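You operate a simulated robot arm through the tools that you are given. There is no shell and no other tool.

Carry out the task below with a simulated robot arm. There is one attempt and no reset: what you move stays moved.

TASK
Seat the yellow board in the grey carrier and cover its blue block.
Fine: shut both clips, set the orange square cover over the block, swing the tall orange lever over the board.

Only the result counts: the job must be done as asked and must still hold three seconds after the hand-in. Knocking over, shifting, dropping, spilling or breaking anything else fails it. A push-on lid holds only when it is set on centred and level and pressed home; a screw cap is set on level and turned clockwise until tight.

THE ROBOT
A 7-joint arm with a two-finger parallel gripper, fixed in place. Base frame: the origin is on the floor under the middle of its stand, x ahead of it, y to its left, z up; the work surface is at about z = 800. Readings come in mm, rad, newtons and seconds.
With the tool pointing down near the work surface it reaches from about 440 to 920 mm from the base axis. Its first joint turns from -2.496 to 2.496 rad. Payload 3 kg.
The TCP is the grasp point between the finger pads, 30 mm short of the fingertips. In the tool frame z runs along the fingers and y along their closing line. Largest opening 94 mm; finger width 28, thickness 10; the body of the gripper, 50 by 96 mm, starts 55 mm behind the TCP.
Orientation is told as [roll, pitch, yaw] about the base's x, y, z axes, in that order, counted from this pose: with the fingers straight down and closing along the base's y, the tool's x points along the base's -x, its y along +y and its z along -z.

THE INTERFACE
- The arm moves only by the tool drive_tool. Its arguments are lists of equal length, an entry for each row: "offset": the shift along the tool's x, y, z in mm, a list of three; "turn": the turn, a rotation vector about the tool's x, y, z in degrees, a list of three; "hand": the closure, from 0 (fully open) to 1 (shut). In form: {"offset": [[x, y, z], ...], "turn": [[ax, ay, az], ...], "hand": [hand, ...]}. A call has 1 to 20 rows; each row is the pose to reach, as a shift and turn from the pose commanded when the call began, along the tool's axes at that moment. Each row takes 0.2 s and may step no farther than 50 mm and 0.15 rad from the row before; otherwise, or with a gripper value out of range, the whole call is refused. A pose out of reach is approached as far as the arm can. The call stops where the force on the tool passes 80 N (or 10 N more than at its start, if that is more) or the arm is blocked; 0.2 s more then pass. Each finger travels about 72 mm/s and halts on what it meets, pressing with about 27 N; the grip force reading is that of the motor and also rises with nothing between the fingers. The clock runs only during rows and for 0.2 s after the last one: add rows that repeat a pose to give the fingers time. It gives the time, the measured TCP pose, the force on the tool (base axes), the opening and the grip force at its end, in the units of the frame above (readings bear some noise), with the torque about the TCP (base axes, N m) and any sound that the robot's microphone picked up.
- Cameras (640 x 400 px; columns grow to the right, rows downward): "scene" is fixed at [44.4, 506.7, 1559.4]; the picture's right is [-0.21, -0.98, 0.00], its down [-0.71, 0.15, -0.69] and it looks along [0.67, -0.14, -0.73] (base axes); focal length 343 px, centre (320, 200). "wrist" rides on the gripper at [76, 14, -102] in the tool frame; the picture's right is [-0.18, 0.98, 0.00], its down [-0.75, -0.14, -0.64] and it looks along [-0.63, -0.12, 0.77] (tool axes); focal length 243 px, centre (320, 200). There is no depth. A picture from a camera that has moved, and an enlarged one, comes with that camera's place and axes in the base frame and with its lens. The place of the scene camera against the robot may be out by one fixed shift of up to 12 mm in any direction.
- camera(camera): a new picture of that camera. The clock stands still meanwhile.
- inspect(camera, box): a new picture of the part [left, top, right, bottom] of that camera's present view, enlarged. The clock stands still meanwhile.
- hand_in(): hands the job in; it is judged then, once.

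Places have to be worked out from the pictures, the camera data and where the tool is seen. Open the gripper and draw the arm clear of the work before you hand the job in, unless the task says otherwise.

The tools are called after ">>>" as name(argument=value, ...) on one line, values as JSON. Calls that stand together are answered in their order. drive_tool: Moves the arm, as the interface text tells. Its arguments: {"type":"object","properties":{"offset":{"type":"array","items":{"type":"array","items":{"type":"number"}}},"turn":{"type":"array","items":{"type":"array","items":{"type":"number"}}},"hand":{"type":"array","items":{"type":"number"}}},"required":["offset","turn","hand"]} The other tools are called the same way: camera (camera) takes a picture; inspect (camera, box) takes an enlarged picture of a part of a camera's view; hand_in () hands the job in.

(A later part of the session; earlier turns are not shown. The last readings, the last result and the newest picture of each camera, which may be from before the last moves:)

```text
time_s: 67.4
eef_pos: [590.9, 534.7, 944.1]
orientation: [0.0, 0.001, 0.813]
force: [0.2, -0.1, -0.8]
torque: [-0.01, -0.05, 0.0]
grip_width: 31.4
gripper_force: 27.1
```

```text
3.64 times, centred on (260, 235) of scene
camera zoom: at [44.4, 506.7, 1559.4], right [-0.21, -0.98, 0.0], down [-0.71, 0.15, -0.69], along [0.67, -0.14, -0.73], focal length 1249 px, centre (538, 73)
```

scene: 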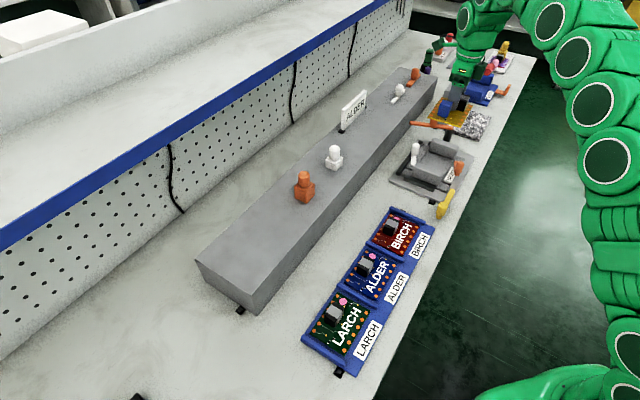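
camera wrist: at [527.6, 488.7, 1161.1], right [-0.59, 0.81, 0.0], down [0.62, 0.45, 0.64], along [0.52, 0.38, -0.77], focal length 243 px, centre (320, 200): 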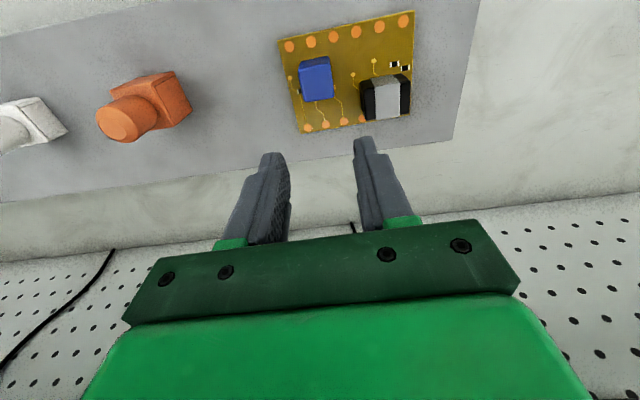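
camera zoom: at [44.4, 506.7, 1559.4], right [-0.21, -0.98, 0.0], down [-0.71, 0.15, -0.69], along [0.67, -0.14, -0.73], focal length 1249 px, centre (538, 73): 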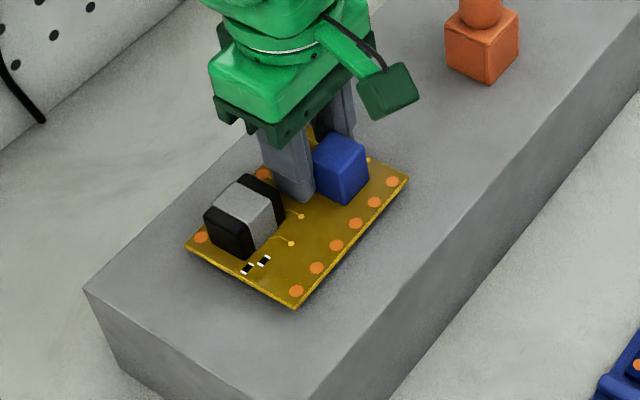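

The board lifts level. I raise it further in small steps and compare the view.

>>> drive_tool(offset=[[0, 0, -4], [0, 0, -8], [0, 0, -13], [0, 0, -20], [0, 0, -30], [0, 0, -45], [0, 0, -60], [0, 0, -60]], turn=[[0, 0, 0], [0, 0, 0], [0, 0, 0], [0, 0, 0], [0, 0, 0], [0, 0, 0], [0, 0, 0], [0, 0, 0]], hand=[1, 1, 1, 1, 1, 1, 1, 1])

>>> inspect(camera="wrist", box=[200, 40, 440, 230])

>>> inspect(camera="scene", box=[200, 160, 320, 270])

```text
time_s: 69.2
eef_pos: [590.7, 533.7, 1002.4]
orientation: [0.0, 0.0, 0.812]
force: [0.2, 0.3, -0.7]
torque: [-0.04, -0.04, 0.02]
grip_width: 31.6
gripper_force: 26.8
```

```text
2.11 times, centred on (320, 135) of wrist
camera zoom: at [528.2, 487.8, 1106.0], right [-0.59, 0.81, 0.0], down [0.62, 0.45, 0.64], along [0.52, 0.38, -0.77], focal length 511 px, centre (320, 337)
```

zoom: 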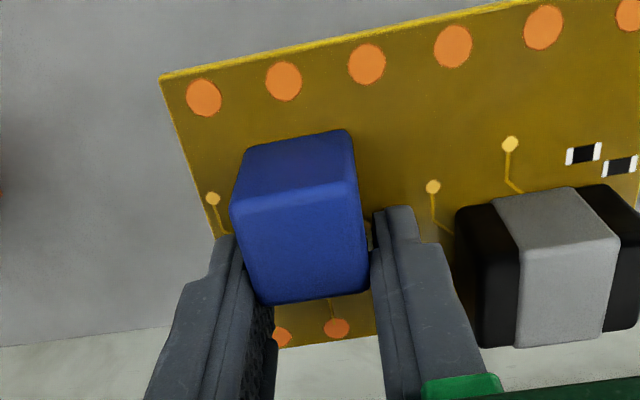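

```text
3.64 times, centred on (260, 215) of scene
camera zoom: at [44.4, 506.7, 1559.4], right [-0.21, -0.98, 0.0], down [-0.71, 0.15, -0.69], along [0.67, -0.14, -0.73], focal length 1249 px, centre (538, 146)
```

zoom: 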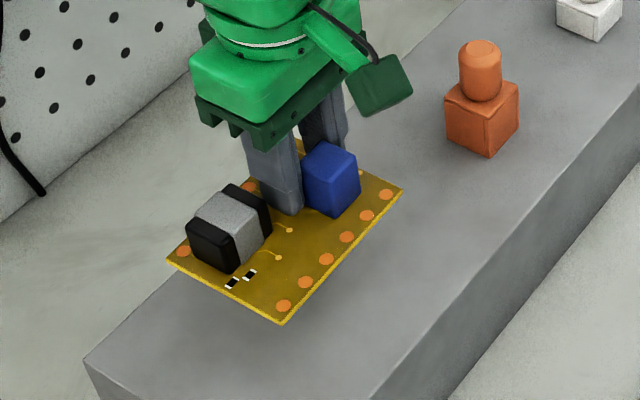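

The board is held level on the blue block. I carry it high over to the carrier again, targeting the hand at about (783, -31).

>>> drive_tool(offset=[[0, 0, -35], [5, -10, -70], [18, -34, -77], [35, -67, -77], [53, -101, -77], [71, -136, -77], [90, -172, -77], [108, -206, -77], [126, -241, -77], [145, -276, -77], [163, -310, -77], [181, -345, -77], [199, -380, -77], [217, -414, -77], [235, -449, -77], [252, -480, -77], [266, -507, -77], [277, -528, -77], [277, -528, -77]], turn=[[0, 0, 0], [0, 0, 0], [0, 0, 0], [0, 0, 0], [0, 0, 0], [0, 0, 0], [0, 0, 0], [0, 0, 0], [0, 0, 0], [0, 0, 0], [0, 0, 0], [0, 0, 0], [0, 0, 0], [0, 0, 0], [0, 0, 0], [0, 0, 0], [0, 0, 0], [0, 0, 0], [0, 0, 0]], hand=[1, 1, 1, 1, 1, 1, 1, 1, 1, 1, 1, 1, 1, 1, 1, 1, 1, 1, 1])

>>> drive_tool(offset=[[0, 0, 0], [0, 0, 0], [0, 0, 0], [0, 0, 0], [0, 0, 0], [0, 0, 0], [0, 0, 0], [0, 0, 0], [0, 0, 0], [0, 0, 0], [0, 0, 0], [0, 0, 0], [0, 0, 0]], turn=[[0, 0, 7.5], [0, 0, 15], [0, 0, 22.5], [0, 0, 30], [0, 0, 37.5], [0, 0, 45], [0, 0, 52.5], [0, 0, 60], [0, 0, 67.5], [0, 0, 75], [0, 0, 82.5], [0, 0, 90], [0, 0, 90]], hand=[1, 1, 1, 1, 1, 1, 1, 1, 1, 1, 1, 1, 1])

>>> drive_tool(offset=[[0, 0, 0], [0, 0, 0], [0, 0, 0], [0, 0, 0], [0, 0, 0], [0, 0, 0], [0, 0, 0], [0, 0, 0], [0, 0, 0], [0, 0, 0], [0, 0, 0], [0, 0, 0], [0, 0, 0], [0, 0, 0]], turn=[[0, 0, 7.5], [0, 0, 15], [0, 0, 22.5], [0, 0, 30], [0, 0, 37.5], [0, 0, 45], [0, 0, 52.5], [0, 0, 60], [0, 0, 67.5], [0, 0, 75], [0, 0, 82.5], [0, 0, 90], [0, 0, 91.5], [0, 0, 91.5]], hand=[1, 1, 1, 1, 1, 1, 1, 1, 1, 1, 1, 1, 1, 1])

>>> camera(camera="wrist")

>>> inspect(camera="wrist", box=[200, 0, 440, 150])

```text
time_s: 73.2
eef_pos: [784.7, -30.0, 1079.9]
orientation: [0.0, -0.002, 0.812]
force: [-0.2, -0.4, -1.0]
torque: [0.0, -0.02, -0.01]
grip_width: 31.4
gripper_force: 26.7
```

```text
time_s: 76.0
eef_pos: [782.9, -31.1, 1080.2]
orientation: [0.0, 0.0, -0.76]
force: [-0.1, -0.3, -0.6]
torque: [-0.02, -0.04, 0.0]
grip_width: 31.5
gripper_force: 27.6
```

```text
time_s: 79.0
eef_pos: [782.9, -30.0, 1080.1]
orientation: [0.0, -0.001, -2.356]
force: [0.9, 0.6, -1.1]
torque: [0.02, 0.01, -0.01]
grip_width: 31.5
gripper_force: 27.3
```

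```text
taken
camera wrist: at [847.1, 13.3, 1183.6], right [0.56, -0.83, 0.0], down [-0.63, -0.43, 0.64], along [-0.53, -0.36, -0.77], focal length 243 px, centre (320, 200)
```

wrist: 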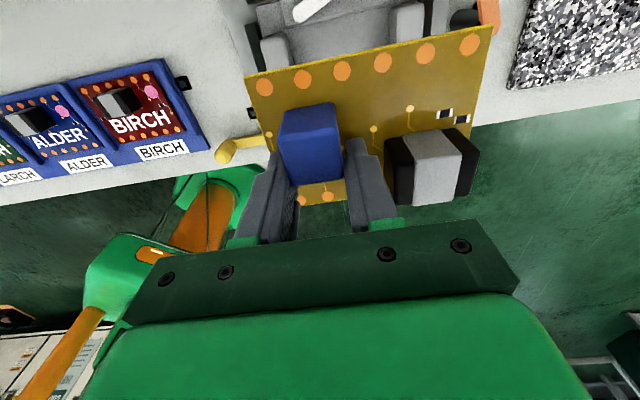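

```text
2.67 times, centred on (320, 75) of wrist
camera zoom: at [847.1, 13.3, 1183.6], right [0.56, -0.83, 0.0], down [-0.63, -0.43, 0.64], along [-0.53, -0.36, -0.77], focal length 647 px, centre (320, 533)
```

zoom: 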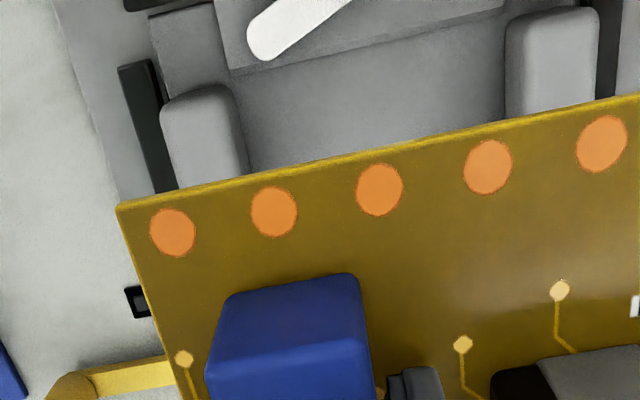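

The hand is at yaw -135° and by the picture the board's centre is at (605.7, 540.0), right over the pocket centre (605.6, 540). I descend to just above the rounded blocks and look.

>>> drive_tool(offset=[[0, 0, 40], [0, 0, 80], [0, 0, 120], [0, 0, 155], [0, 0, 178], [0, 0, 188], [0, 0, 188]], turn=[[0, 0, 0], [0, 0, 0], [0, 0, 0], [0, 0, 0], [0, 0, 0], [0, 0, 0], [0, 0, 0]], hand=[1, 1, 1, 1, 1, 1, 1])

>>> camera(camera="wrist")

>>> inspect(camera="wrist", box=[220, 0, 520, 190])

>>> inspect(camera="scene", box=[380, 90, 480, 200])

```text
time_s: 80.6
eef_pos: [782.3, -30.7, 893.5]
orientation: [0.0, -0.001, -2.357]
force: [0.4, 0.2, -1.1]
torque: [0.0, 0.05, -0.01]
grip_width: 31.3
gripper_force: 26.9
```

```text
taken
camera wrist: at [847.1, 13.3, 996.8], right [0.56, -0.83, 0.0], down [-0.63, -0.43, 0.64], along [-0.53, -0.36, -0.77], focal length 243 px, centre (320, 200)
```

wrist: 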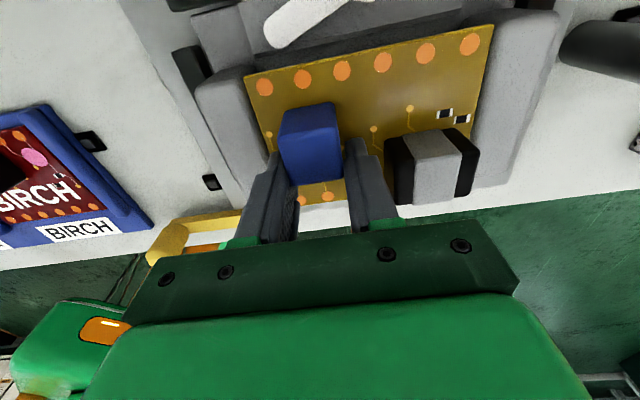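

```text
2.11 times, centred on (370, 95) of wrist
camera zoom: at [847.1, 13.3, 996.8], right [0.56, -0.83, 0.0], down [-0.63, -0.43, 0.64], along [-0.53, -0.36, -0.77], focal length 511 px, centre (215, 421)
```

zoom: 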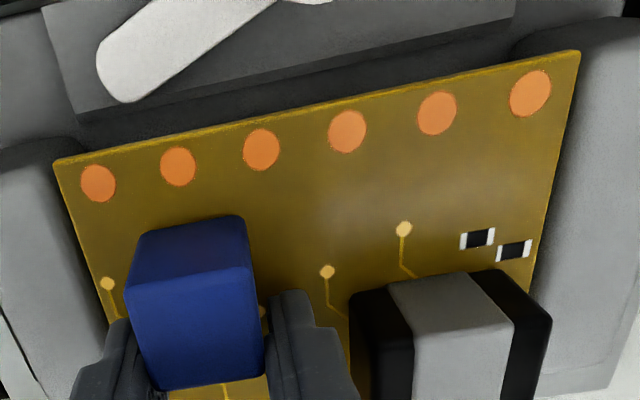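

```text
3.64 times, centred on (430, 145) of scene
camera zoom: at [44.4, 506.7, 1559.4], right [-0.21, -0.98, 0.0], down [-0.71, 0.15, -0.69], along [0.67, -0.14, -0.73], focal length 1249 px, centre (-80, 400)
```

zoom: 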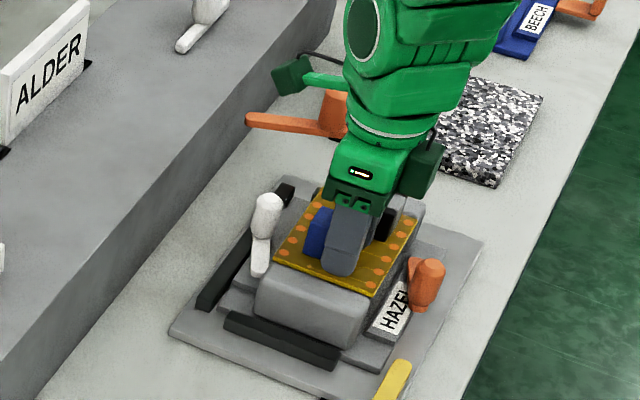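

I zoom in on both ends to check the side clearances between the board and the rounded blocks.

>>> inspect(camera="wrist", box=[190, 40, 290, 140])

>>> inspect(camera="wrist", box=[440, 0, 560, 120])

>>> inspect(camera="wrist", box=[440, 100, 560, 220])

```text
4.00 times, centred on (240, 90) of wrist
camera zoom: at [847.1, 13.3, 996.8], right [0.56, -0.83, 0.0], down [-0.63, -0.43, 0.64], along [-0.53, -0.36, -0.77], focal length 970 px, centre (640, 640)
```

zoom: 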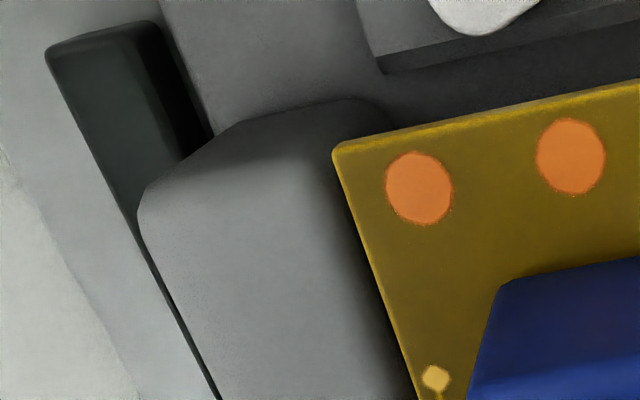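

```text
3.33 times, centred on (500, 60) of wrist
camera zoom: at [847.1, 13.3, 996.8], right [0.56, -0.83, 0.0], down [-0.63, -0.43, 0.64], along [-0.53, -0.36, -0.77], focal length 809 px, centre (-280, 667)
```

zoom: 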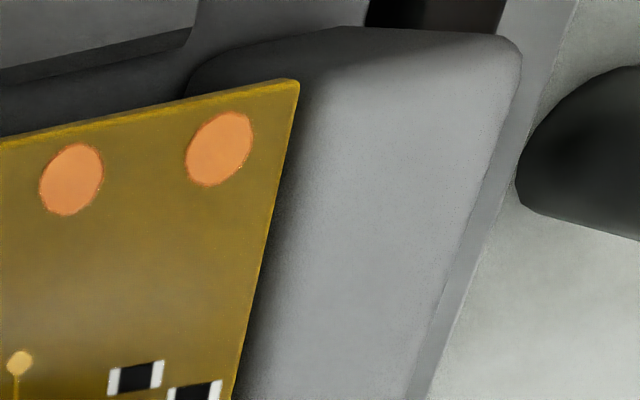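

```text
3.33 times, centred on (500, 160) of wrist
camera zoom: at [847.1, 13.3, 996.8], right [0.56, -0.83, 0.0], down [-0.63, -0.43, 0.64], along [-0.53, -0.36, -0.77], focal length 809 px, centre (-280, 333)
```

zoom: 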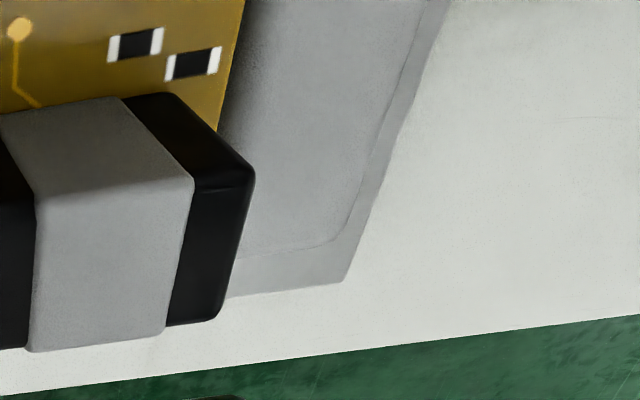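

Board is centred between the blocks (≈2 mm each end). I lower it slowly into the pocket in stages, watching the force.

>>> drive_tool(offset=[[0, 0, 8], [0, 0, 16], [0, 0, 22], [0, 0, 28], [0, 0, 33], [0, 0, 33]], turn=[[0, 0, 0], [0, 0, 0], [0, 0, 0], [0, 0, 0], [0, 0, 0], [0, 0, 0]], hand=[1, 1, 1, 1, 1, 1])

>>> inspect(camera="wrist", box=[220, 0, 520, 190])

>>> inspect(camera="scene", box=[390, 120, 470, 200])

```text
time_s: 82.0
eef_pos: [783.7, -30.1, 860.6]
orientation: [0.0, 0.0, -2.355]
force: [-0.4, -0.4, -1.0]
torque: [0.01, 0.03, -0.03]
grip_width: 31.5
gripper_force: 26.8
```

```text
2.11 times, centred on (370, 95) of wrist
camera zoom: at [847.1, 12.9, 963.7], right [0.56, -0.83, 0.0], down [-0.63, -0.43, 0.64], along [-0.53, -0.36, -0.77], focal length 511 px, centre (215, 421)
```

zoom: 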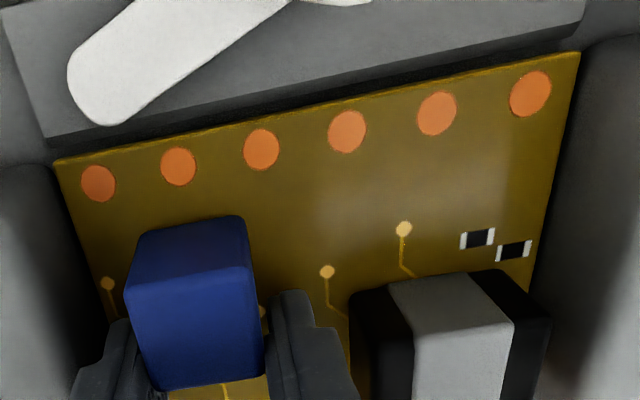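

```text
5.00 times, centred on (430, 160) of scene
camera zoom: at [44.4, 506.7, 1559.4], right [-0.21, -0.98, 0.0], down [-0.71, 0.15, -0.69], along [0.67, -0.14, -0.73], focal length 1717 px, centre (-230, 400)
```

zoom: 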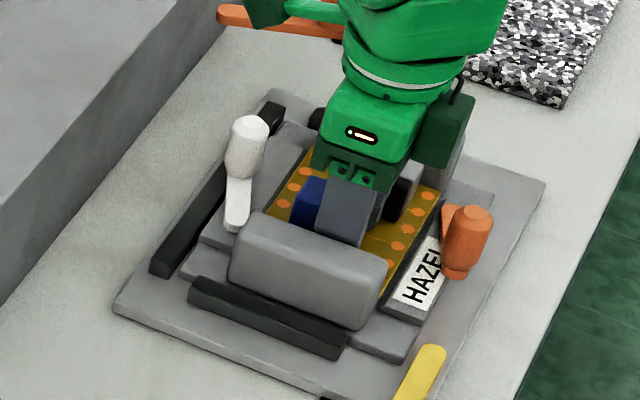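

No contact yet; the board sits between the blocks just above the ledges. I continue down in 1.5 mm steps.

>>> drive_tool(offset=[[0, 0, 2], [0, 0, 4], [0, 0, 6], [0, 0, 8], [0, 0, 9.5], [0, 0, 11], [0, 0, 11]], turn=[[0, 0, 0], [0, 0, 0], [0, 0, 0], [0, 0, 0], [0, 0, 0], [0, 0, 0], [0, 0, 0]], hand=[1, 1, 1, 1, 1, 1, 1])

>>> inspect(camera="wrist", box=[220, 0, 520, 190])

```text
time_s: 83.6
eef_pos: [783.6, -30.2, 852.2]
orientation: [0.004, 0.005, -2.357]
force: [-3.4, 0.8, 17.4]
torque: [0.06, 0.46, 0.01]
grip_width: 31.4
gripper_force: 27.1
stopped in row 7: the force on the tool passed its limit at 82 N (the readings are from after the stop); the commanded pose is now the measured one
```

```text
2.11 times, centred on (370, 95) of wrist
camera zoom: at [847.6, 13.0, 956.3], right [0.57, -0.82, 0.0], down [-0.64, -0.43, 0.64], along [-0.53, -0.36, -0.77], focal length 511 px, centre (215, 421)
```

zoom: 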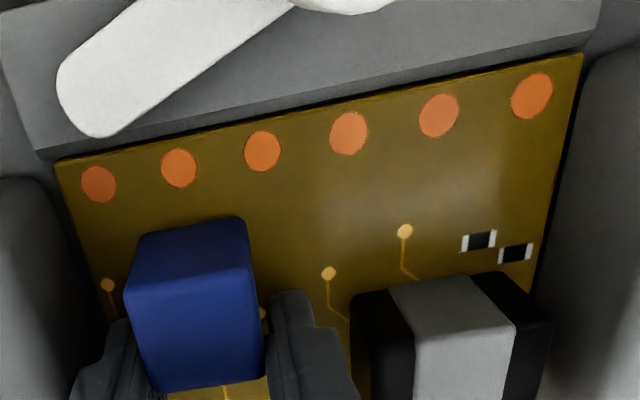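

Contact came at TCP z≈852, slightly earlier than expected, with a high force. I inspect the edges closely to see what the board is touching.

>>> inspect(camera="wrist", box=[220, 40, 320, 120])

>>> inspect(camera="wrist", box=[430, 0, 530, 80])

>>> inspect(camera="scene", box=[400, 125, 470, 195])

>>> inspect(camera="wrist", box=[430, 60, 530, 140])

```text
5.00 times, centred on (270, 80) of wrist
camera zoom: at [847.6, 13.0, 956.3], right [0.57, -0.82, 0.0], down [-0.64, -0.43, 0.64], along [-0.53, -0.36, -0.77], focal length 1213 px, centre (570, 800)
```

zoom: 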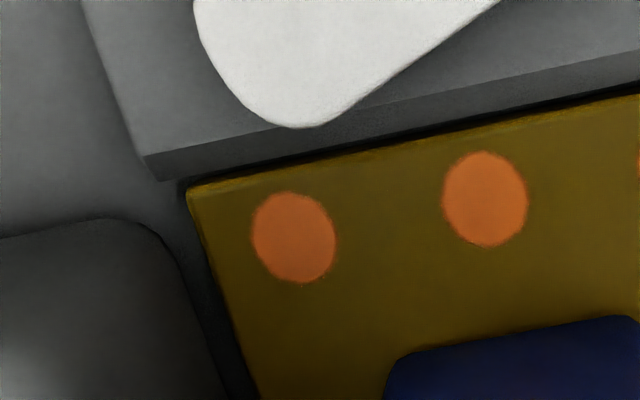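

```text
5.00 times, centred on (480, 40) of wrist
camera zoom: at [847.6, 13.0, 956.3], right [0.57, -0.82, 0.0], down [-0.64, -0.43, 0.64], along [-0.53, -0.36, -0.77], focal length 1213 px, centre (-480, 1000)
```

zoom: 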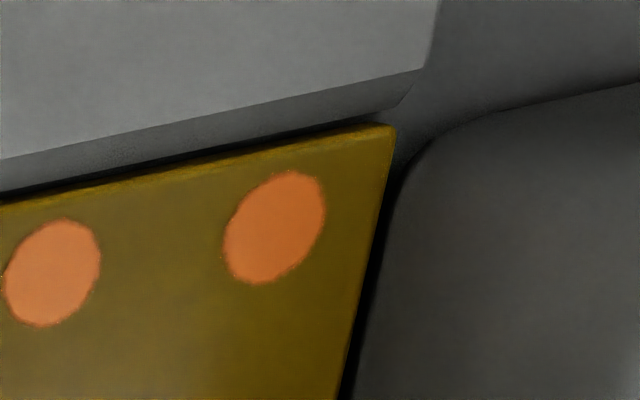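

```text
5.71 times, centred on (435, 160) of scene
camera zoom: at [44.4, 506.7, 1559.4], right [-0.21, -0.98, 0.0], down [-0.71, 0.15, -0.69], along [0.67, -0.14, -0.73], focal length 1962 px, centre (-337, 429)
```

zoom: 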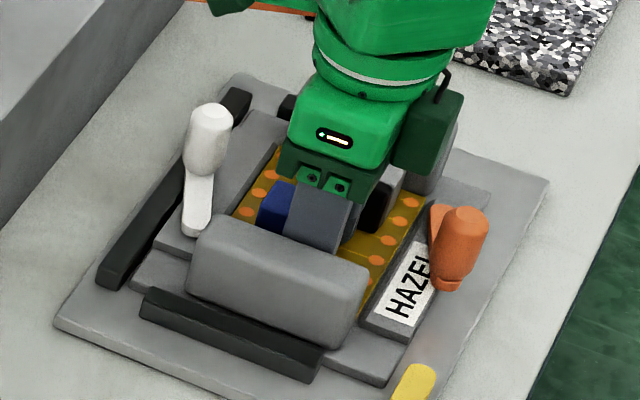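

```text
5.00 times, centred on (480, 100) of wrist
camera zoom: at [847.6, 13.0, 956.3], right [0.57, -0.82, 0.0], down [-0.64, -0.43, 0.64], along [-0.53, -0.36, -0.77], focal length 1213 px, centre (-480, 700)
```

zoom: 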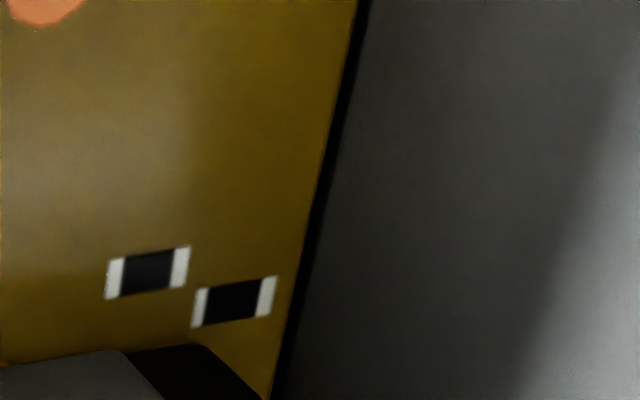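

The board is parallel and centred (back edge v≈584.7, u 546–666), its top just below the ledge tops, and the centre of pressure lies inside the board, so it is seated on the bed. I open the fingers about 3 mm per side and rise straight up.

>>> drive_tool(offset=[[0, 0, 0], [0, 0, 0], [0, 0, 0], [0, 0, -3], [0, 0, -8], [0, 0, -20], [0, 0, -40], [0, 0, -70], [0, 0, -110], [0, 0, -150], [0, 0, -150]], turn=[[0, 0, 0], [0, 0, 0], [0, 0, 0], [0, 0, 0], [0, 0, 0], [0, 0, 0], [0, 0, 0], [0, 0, 0], [0, 0, 0], [0, 0, 0], [0, 0, 0]], hand=[0.62, 0.59, 0.59, 0.59, 0.59, 0.59, 0.59, 0.59, 0.59, 0.59, 0.59])

>>> camera(camera="wrist")

>>> inspect(camera="wrist", box=[200, 0, 480, 160])

>>> inspect(camera="scene", box=[390, 120, 470, 200])

```text
time_s: 86.0
eef_pos: [783.8, -32.1, 1000.3]
orientation: [0.003, 0.003, -2.357]
force: [-0.7, -0.4, -0.1]
torque: [0.01, 0.0, 0.0]
grip_width: 38.5
gripper_force: 0.1
```

```text
taken
camera wrist: at [847.3, 10.7, 1103.7], right [0.56, -0.83, 0.0], down [-0.64, -0.43, 0.64], along [-0.53, -0.36, -0.77], focal length 243 px, centre (320, 200)
```

wrist: 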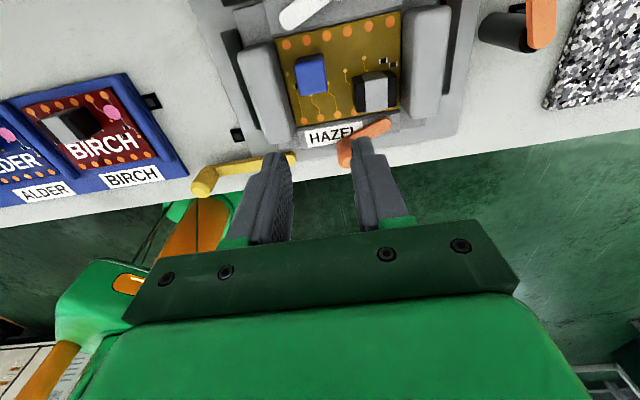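

```text
2.29 times, centred on (340, 80) of wrist
camera zoom: at [847.3, 10.7, 1103.7], right [0.56, -0.83, 0.0], down [-0.64, -0.43, 0.64], along [-0.53, -0.36, -0.77], focal length 555 px, centre (274, 474)
```

zoom: 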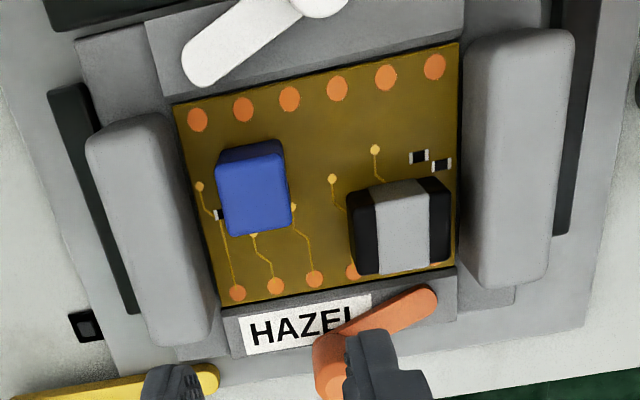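

```text
5.00 times, centred on (430, 160) of scene
camera zoom: at [44.4, 506.7, 1559.4], right [-0.21, -0.98, 0.0], down [-0.71, 0.15, -0.69], along [0.67, -0.14, -0.73], focal length 1717 px, centre (-230, 400)
```

zoom: 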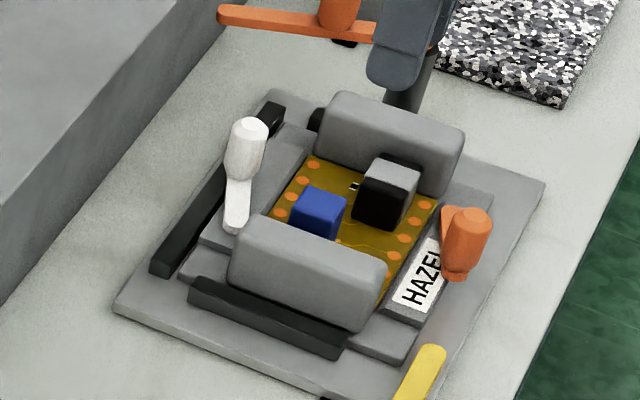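

The board lies flush in the pocket, blue block now at about (u 576, v 551). Next, the white clip: I close the fingers and move behind its knob (bench v≈652), staying high.

>>> drive_tool(offset=[[40, 11, 0], [80, 22, 0], [121, 34, 0], [121, 34, 0]], turn=[[0, 0, 0], [0, 0, 0], [0, 0, 0], [0, 0, 0]], hand=[0.8, 1, 1, 1])

>>> camera(camera="wrist")

>>> camera(camera="scene")

>>> inspect(camera="scene", box=[385, 100, 475, 200])

```text
time_s: 87.0
eef_pos: [892.9, 30.5, 999.2]
orientation: [0.007, 0.007, -2.356]
force: [-0.5, 0.9, -0.8]
torque: [-0.01, -0.01, 0.03]
grip_width: 0.0
gripper_force: 27.3
out of reach, approached as far as the arm can: row 3
```

```text
taken
camera wrist: at [956.6, 74.2, 1104.0], right [0.57, -0.82, 0.0], down [-0.64, -0.43, 0.64], along [-0.52, -0.36, -0.77], focal length 243 px, centre (320, 200)
```

wrist: 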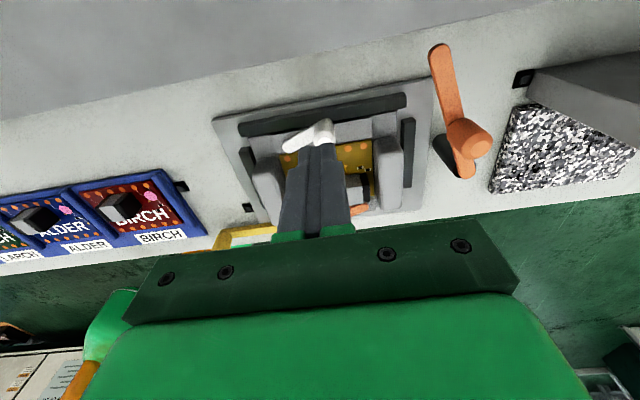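

```text
taken
```

scene: 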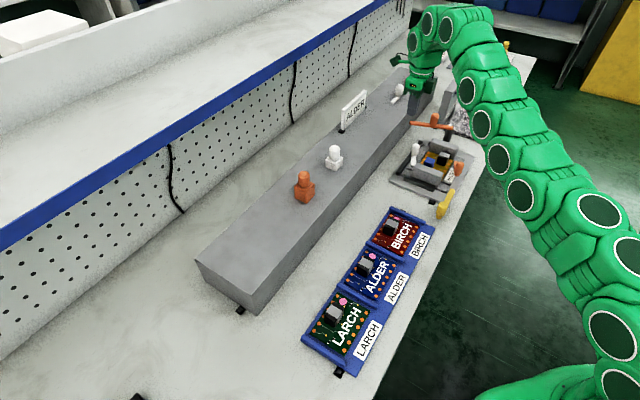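

```text
4.00 times, centred on (430, 150) of scene
camera zoom: at [44.4, 506.7, 1559.4], right [-0.21, -0.98, 0.0], down [-0.71, 0.15, -0.69], along [0.67, -0.14, -0.73], focal length 1374 px, centre (-120, 400)
```

zoom: 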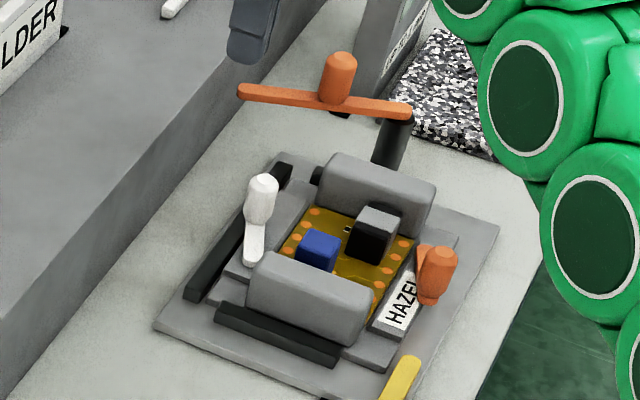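

I'm at the edge of reach but roughly where wanted. I zoom to check the white clip and the lever geometry from this new viewpoint.

>>> inspect(camera="wrist", box=[210, 70, 430, 210])

>>> inspect(camera="wrist", box=[400, 30, 540, 190])

```text
2.86 times, centred on (320, 140) of wrist
camera zoom: at [956.6, 74.2, 1104.0], right [0.57, -0.82, 0.0], down [-0.64, -0.43, 0.64], along [-0.52, -0.36, -0.77], focal length 693 px, centre (320, 371)
```

zoom: 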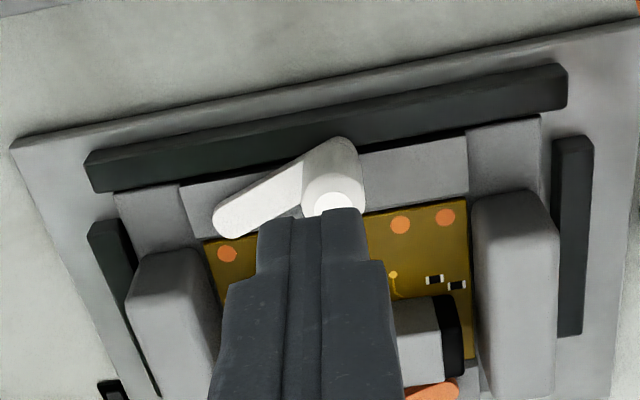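

```text
2.50 times, centred on (470, 110) of wrist
camera zoom: at [956.6, 74.2, 1104.0], right [0.57, -0.82, 0.0], down [-0.64, -0.43, 0.64], along [-0.52, -0.36, -0.77], focal length 606 px, centre (-55, 425)
```

zoom: 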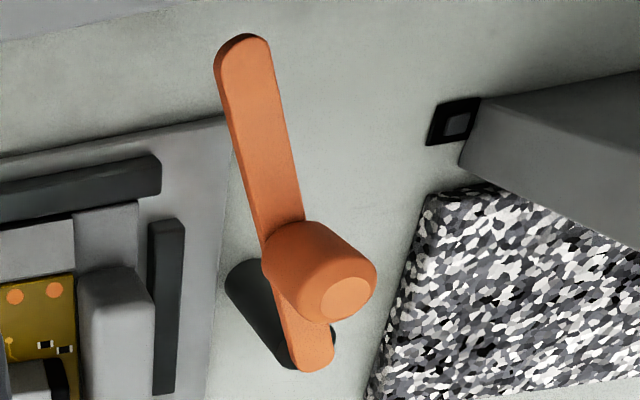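

White knob centre is confirmed near (609, 615). I descend behind it so that the closed fingertips are at about z=840.

>>> drive_tool(offset=[[0, 0, 30], [0, 0, 60], [0, 0, 90], [0, 0, 115], [0, 0, 130], [0, 0, 130]], turn=[[0, 0, 0], [0, 0, 0], [0, 0, 0], [0, 0, 0], [0, 0, 0], [0, 0, 0]], hand=[1, 1, 1, 1, 1, 1])

>>> camera(camera="wrist")

>>> inspect(camera="scene", box=[385, 100, 475, 200])

```text
time_s: 88.4
eef_pos: [893.5, 32.9, 873.2]
orientation: [0.003, 0.004, -2.355]
force: [0.2, -0.5, -0.3]
torque: [-0.01, -0.02, -0.01]
grip_width: 0.0
gripper_force: 26.7
```

```text
taken
camera wrist: at [957.2, 75.3, 976.5], right [0.56, -0.83, 0.0], down [-0.64, -0.43, 0.64], along [-0.53, -0.36, -0.77], focal length 243 px, centre (320, 200)
```

wrist: 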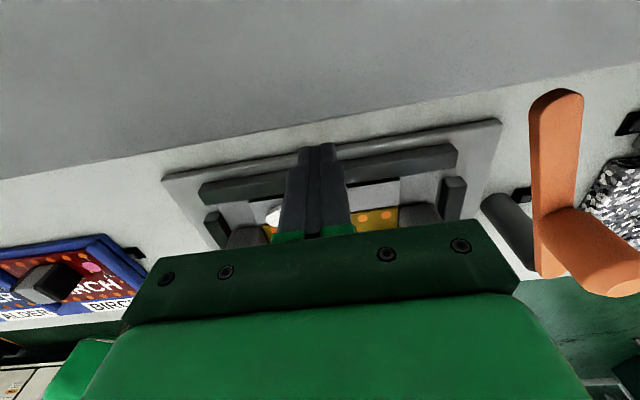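

```text
4.00 times, centred on (430, 150) of scene
camera zoom: at [44.4, 506.7, 1559.4], right [-0.21, -0.98, 0.0], down [-0.71, 0.15, -0.69], along [0.67, -0.14, -0.73], focal length 1374 px, centre (-120, 400)
```

zoom: 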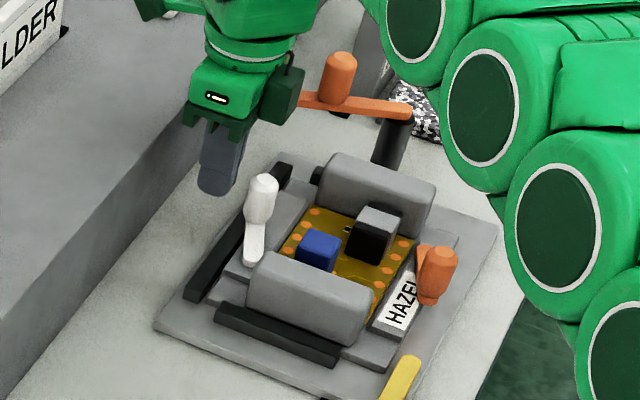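

The fingers are behind the white knob. I push toward the board (bench -v) in small stages.

>>> drive_tool(offset=[[-5, 0, 0], [-9, 0, 0], [-12, 0, 0], [-15, 0, 0], [-18, 0, 0], [-18, 0, 0]], turn=[[0, 0, 0], [0, 0, 0], [0, 0, 0], [0, 0, 0], [0, 0, 0], [0, 0, 0]], hand=[1, 1, 1, 1, 1, 1])

>>> inspect(camera="scene", box=[385, 110, 475, 200])

```text
time_s: 89.8
eef_pos: [882.3, 17.5, 872.1]
orientation: [0.003, 0.003, -2.357]
force: [2.0, 2.4, 1.0]
torque: [0.03, 0.02, 0.01]
grip_width: 0.0
gripper_force: 26.8
```

```text
4.44 times, centred on (430, 155) of scene
camera zoom: at [44.4, 506.7, 1559.4], right [-0.21, -0.98, 0.0], down [-0.71, 0.15, -0.69], along [0.67, -0.14, -0.73], focal length 1526 px, centre (-169, 400)
```

zoom: 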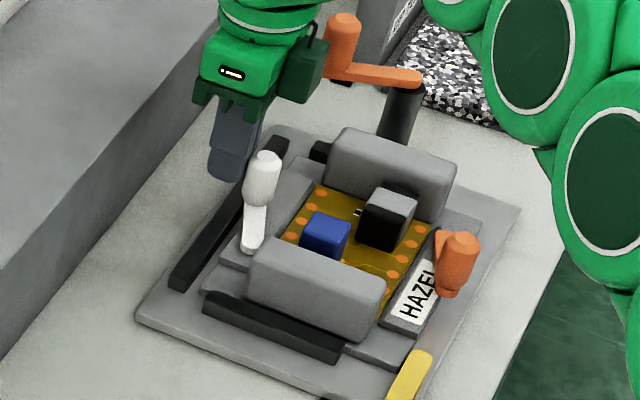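

Contact with the knob at about 3 N. I continue pushing 12 mm more.

>>> drive_tool(offset=[[-3, 0, 0], [-6, 0, 0], [-9, 0, 0], [-12, 0, 0], [-12, 0, 0]], turn=[[0, 0, 0], [0, 0, 0], [0, 0, 0], [0, 0, 0], [0, 0, 0]], hand=[1, 1, 1, 1, 1])

>>> inspect(camera="scene", box=[385, 110, 475, 200])

```text
time_s: 91.0
eef_pos: [872.6, 8.6, 871.5]
orientation: [0.001, 0.004, -2.356]
force: [5.0, 2.2, 1.7]
torque: [-0.03, 0.04, 0.04]
grip_width: 0.3
gripper_force: 26.6
```

```text
4.44 times, centred on (430, 155) of scene
camera zoom: at [44.4, 506.7, 1559.4], right [-0.21, -0.98, 0.0], down [-0.71, 0.15, -0.69], along [0.67, -0.14, -0.73], focal length 1526 px, centre (-169, 400)
```

zoom: 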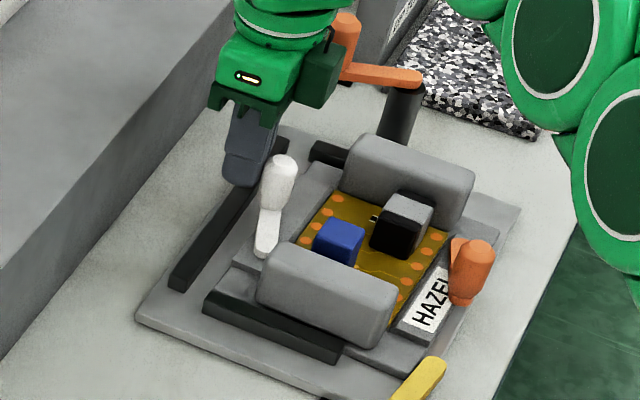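

The picture shows the whole carrier sliding forward off its rear fence instead of the clip turning – it is loose. I stop, back the fingers off the knob and rise to look.

>>> drive_tool(offset=[[8, 0, 0], [16, 0, 0], [16, 0, -40], [16, 0, -80], [6, 0, -110], [-10, 0, -125], [-10, 0, -125]], turn=[[0, 0, 0], [0, 0, 0], [0, 0, 0], [0, 0, 0], [0, 0, 0], [0, 0, 0], [0, 0, 0]], hand=[1, 1, 1, 1, 1, 1, 1])

>>> inspect(camera="scene", box=[385, 110, 475, 200])

>>> camera(camera="wrist")

>>> inspect(camera="wrist", box=[200, 50, 440, 210])

```text
time_s: 92.6
eef_pos: [866.1, 1.1, 997.3]
orientation: [0.002, 0.004, -2.356]
force: [0.5, 0.5, -0.2]
torque: [-0.01, 0.01, 0.03]
grip_width: 0.0
gripper_force: 26.8
```

```text
4.44 times, centred on (430, 155) of scene
camera zoom: at [44.4, 506.7, 1559.4], right [-0.21, -0.98, 0.0], down [-0.71, 0.15, -0.69], along [0.67, -0.14, -0.73], focal length 1526 px, centre (-169, 400)
```

zoom: 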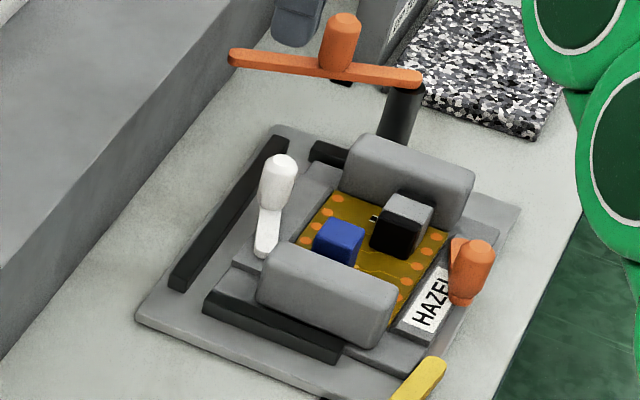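

```text
taken
camera wrist: at [929.8, 45.0, 1101.5], right [0.57, -0.82, 0.0], down [-0.64, -0.43, 0.64], along [-0.53, -0.36, -0.77], focal length 243 px, centre (320, 200)
```

wrist: 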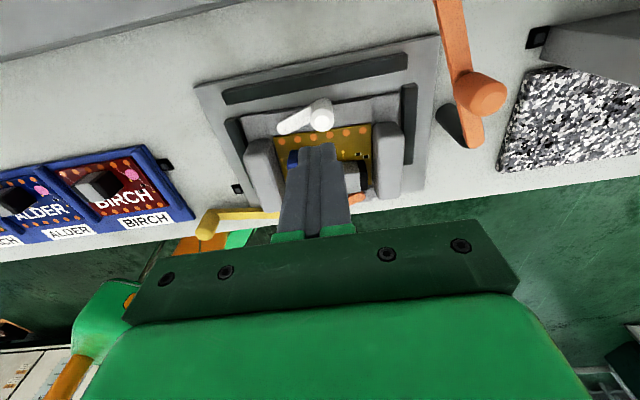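

```text
2.50 times, centred on (320, 130) of wrist
camera zoom: at [929.8, 45.0, 1101.5], right [0.57, -0.82, 0.0], down [-0.64, -0.43, 0.64], along [-0.53, -0.36, -0.77], focal length 606 px, centre (320, 375)
```

zoom: 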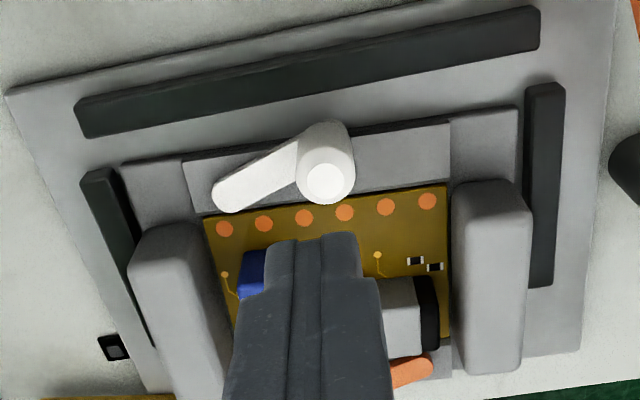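

The carrier slid about 16 mm forward and turned ~2°, with the clip barely turned, so clip and carrier friction are comparable. Pushing the orange clip from the front will push the carrier back against its fence and then shut that clip, so I go to the front side now.

>>> drive_tool(offset=[[-40, -2, 0], [-80, -4, 0], [-120, -6, 0], [-160, -9, 0], [-203, -12, 0], [-203, -12, 0]], turn=[[0, 0, 0], [0, 0, 0], [0, 0, 0], [0, 0, 0], [0, 0, 0], [0, 0, 0]], hand=[1, 1, 1, 1, 1, 1])

>>> camera(camera="wrist")

>>> inspect(camera="wrist", box=[180, 0, 480, 180])

```text
time_s: 94.0
eef_pos: [711.8, -133.7, 996.9]
orientation: [0.005, 0.002, -2.357]
force: [0.0, 0.2, 0.1]
torque: [-0.02, 0.02, 0.02]
grip_width: 0.0
gripper_force: 26.9
```

```text
taken
camera wrist: at [774.7, -90.6, 1101.0], right [0.56, -0.83, 0.0], down [-0.64, -0.43, 0.64], along [-0.53, -0.36, -0.77], focal length 243 px, centre (320, 200)
```

wrist: 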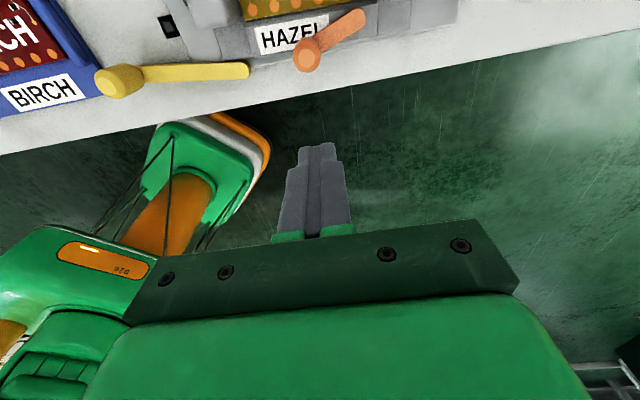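

```text
2.13 times, centred on (330, 90) of wrist
camera zoom: at [774.7, -90.6, 1101.0], right [0.56, -0.83, 0.0], down [-0.64, -0.43, 0.64], along [-0.53, -0.36, -0.77], focal length 518 px, centre (299, 435)
```

zoom: 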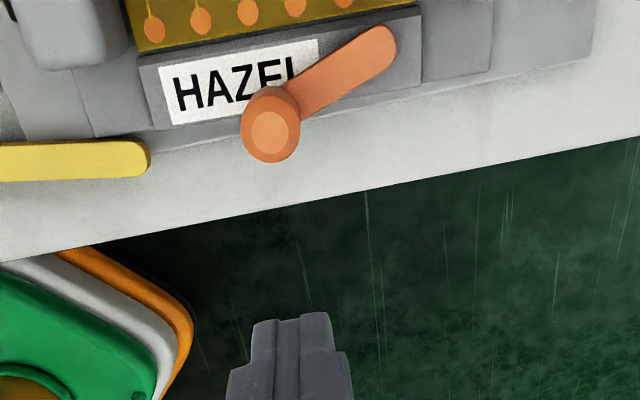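

The orange knob's top is now near (592, 446). I lower the closed fingers in front of it and push toward the fence (+v) in stages.

>>> drive_tool(offset=[[0, -5, 35], [0, -5, 70], [0, -5, 100], [0, -5, 127], [0, -5, 127]], turn=[[0, 0, 0], [0, 0, 0], [0, 0, 0], [0, 0, 0], [0, 0, 0]], hand=[1, 1, 1, 1, 1])

>>> drive_tool(offset=[[4, 0, 0], [8, 0, 0], [12, 0, 0], [16, 0, 0], [20, 0, 0], [20, 0, 0]], turn=[[0, 0, 0], [0, 0, 0], [0, 0, 0], [0, 0, 0], [0, 0, 0], [0, 0, 0]], hand=[1, 1, 1, 1, 1, 1])

>>> inspect(camera="scene", box=[385, 110, 475, 200])

```text
time_s: 95.2
eef_pos: [710.2, -128.9, 868.3]
orientation: [0.006, 0.005, -2.355]
force: [-0.3, 0.5, -0.1]
torque: [0.0, 0.02, 0.0]
grip_width: 0.0
gripper_force: 26.7
```

```text
time_s: 96.6
eef_pos: [724.5, -113.6, 868.5]
orientation: [0.003, 0.005, -2.356]
force: [-1.3, -1.4, -1.7]
torque: [-0.05, 0.01, -0.01]
grip_width: 0.1
gripper_force: 26.9
```

```text
4.44 times, centred on (430, 155) of scene
camera zoom: at [44.4, 506.7, 1559.4], right [-0.21, -0.98, 0.0], down [-0.71, 0.15, -0.69], along [0.67, -0.14, -0.73], focal length 1526 px, centre (-169, 400)
```

zoom: 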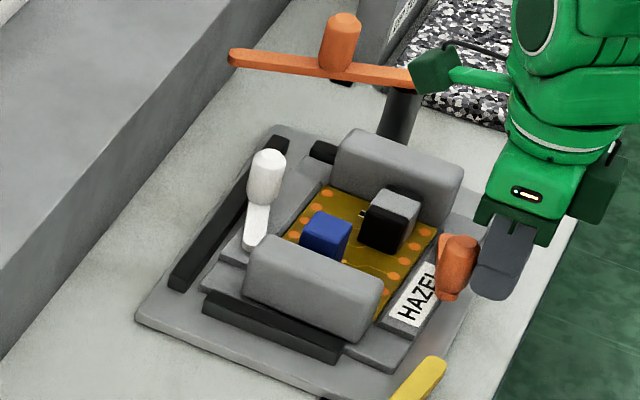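

The carrier is moving back toward its fence (≈2 N). I continue pushing in small steps.

>>> drive_tool(offset=[[2, 0, 0], [4, 0, 0], [6, 0, 0], [8, 0, 0], [8, 0, 0]], turn=[[0, 0, 0], [0, 0, 0], [0, 0, 0], [0, 0, 0], [0, 0, 0]], hand=[1, 1, 1, 1, 1])

>>> inspect(camera="scene", box=[385, 110, 475, 200])

```text
time_s: 97.8
eef_pos: [729.7, -110.0, 869.5]
orientation: [0.003, 0.005, -2.357]
force: [-8.7, -23.3, 2.9]
torque: [0.02, -0.05, -0.25]
grip_width: 0.0
gripper_force: 27.1
```

```text
4.44 times, centred on (430, 155) of scene
camera zoom: at [44.4, 506.7, 1559.4], right [-0.21, -0.98, 0.0], down [-0.71, 0.15, -0.69], along [0.67, -0.14, -0.73], focal length 1526 px, centre (-169, 400)
```

zoom: 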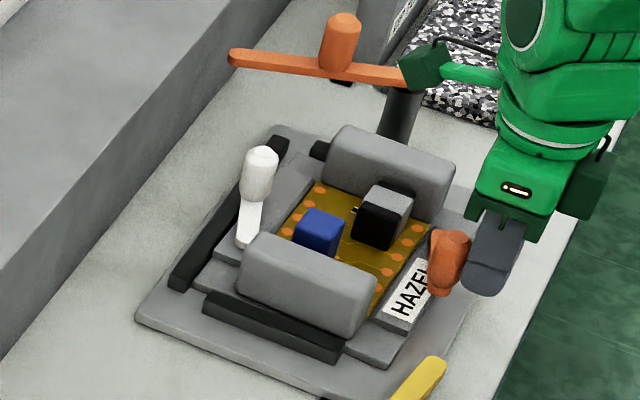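

The carrier is back at its fence and the force rose to ~23 N. I push a few millimetres more to see whether the orange clip turns.

>>> drive_tool(offset=[[1.5, 0, 0], [3, 0, 0], [4.5, 0, 0], [4.5, 0, 0]], turn=[[0, 0, 0], [0, 0, 0], [0, 0, 0], [0, 0, 0]], hand=[1, 1, 1, 1])

>>> inspect(camera="scene", box=[385, 110, 475, 200])

```text
time_s: 98.8
eef_pos: [731.6, -106.9, 869.4]
orientation: [0.003, 0.002, -2.355]
force: [-28.2, -24.9, 7.6]
torque: [0.11, -0.12, -0.13]
grip_width: 0.0
gripper_force: 26.8
```

```text
4.44 times, centred on (430, 155) of scene
camera zoom: at [44.4, 506.7, 1559.4], right [-0.21, -0.98, 0.0], down [-0.71, 0.15, -0.69], along [0.67, -0.14, -0.73], focal length 1526 px, centre (-169, 400)
```

zoom: 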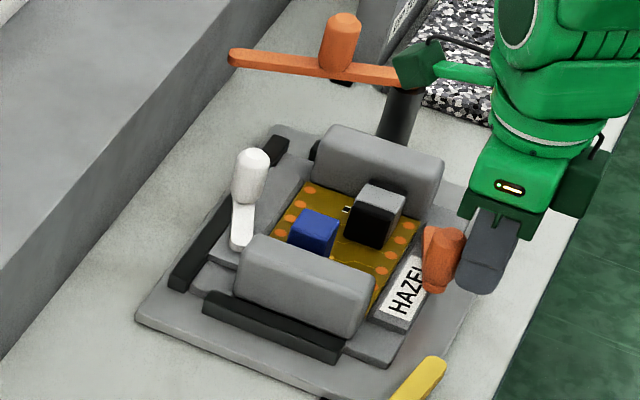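

Even at ~37 N the orange clip seems not to turn relative to the carrier. I look closely with the wrist camera before applying more.

>>> camera(camera="wrist")

>>> inspect(camera="wrist", box=[220, 60, 440, 200])

>>> inspect(camera="scene", box=[430, 140, 480, 190])

```text
taken
camera wrist: at [795.7, -63.6, 972.5], right [0.56, -0.83, 0.0], down [-0.64, -0.43, 0.64], along [-0.53, -0.36, -0.77], focal length 243 px, centre (320, 200)
```

wrist: 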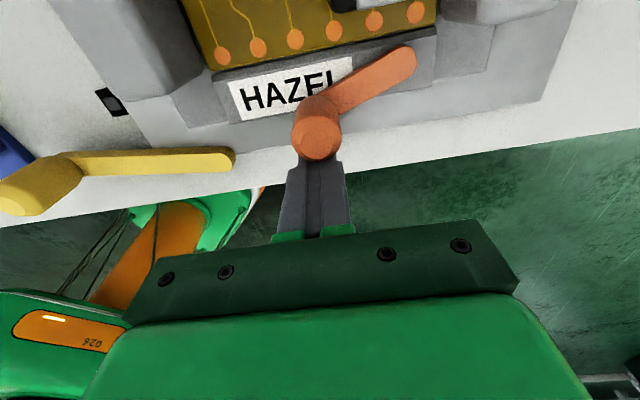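

```text
2.86 times, centred on (330, 130) of wrist
camera zoom: at [795.7, -63.6, 972.5], right [0.56, -0.83, 0.0], down [-0.64, -0.43, 0.64], along [-0.53, -0.36, -0.77], focal length 693 px, centre (291, 400)
```

zoom: 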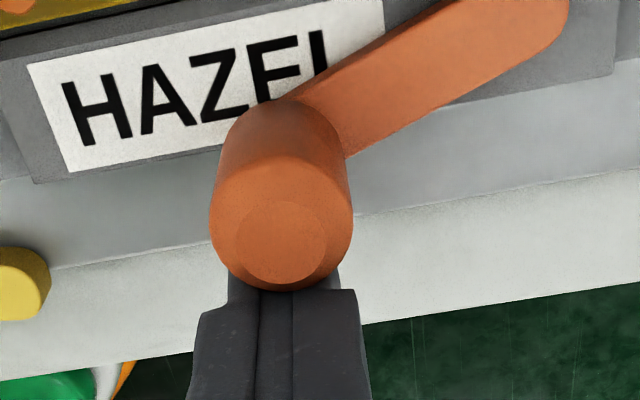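

```text
8.00 times, centred on (455, 165) of scene
camera zoom: at [44.4, 506.7, 1559.4], right [-0.21, -0.98, 0.0], down [-0.71, 0.15, -0.69], along [0.67, -0.14, -0.73], focal length 2747 px, centre (-760, 480)
```

zoom: 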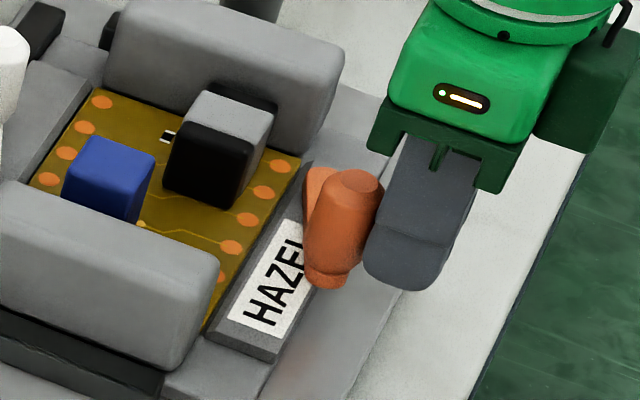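

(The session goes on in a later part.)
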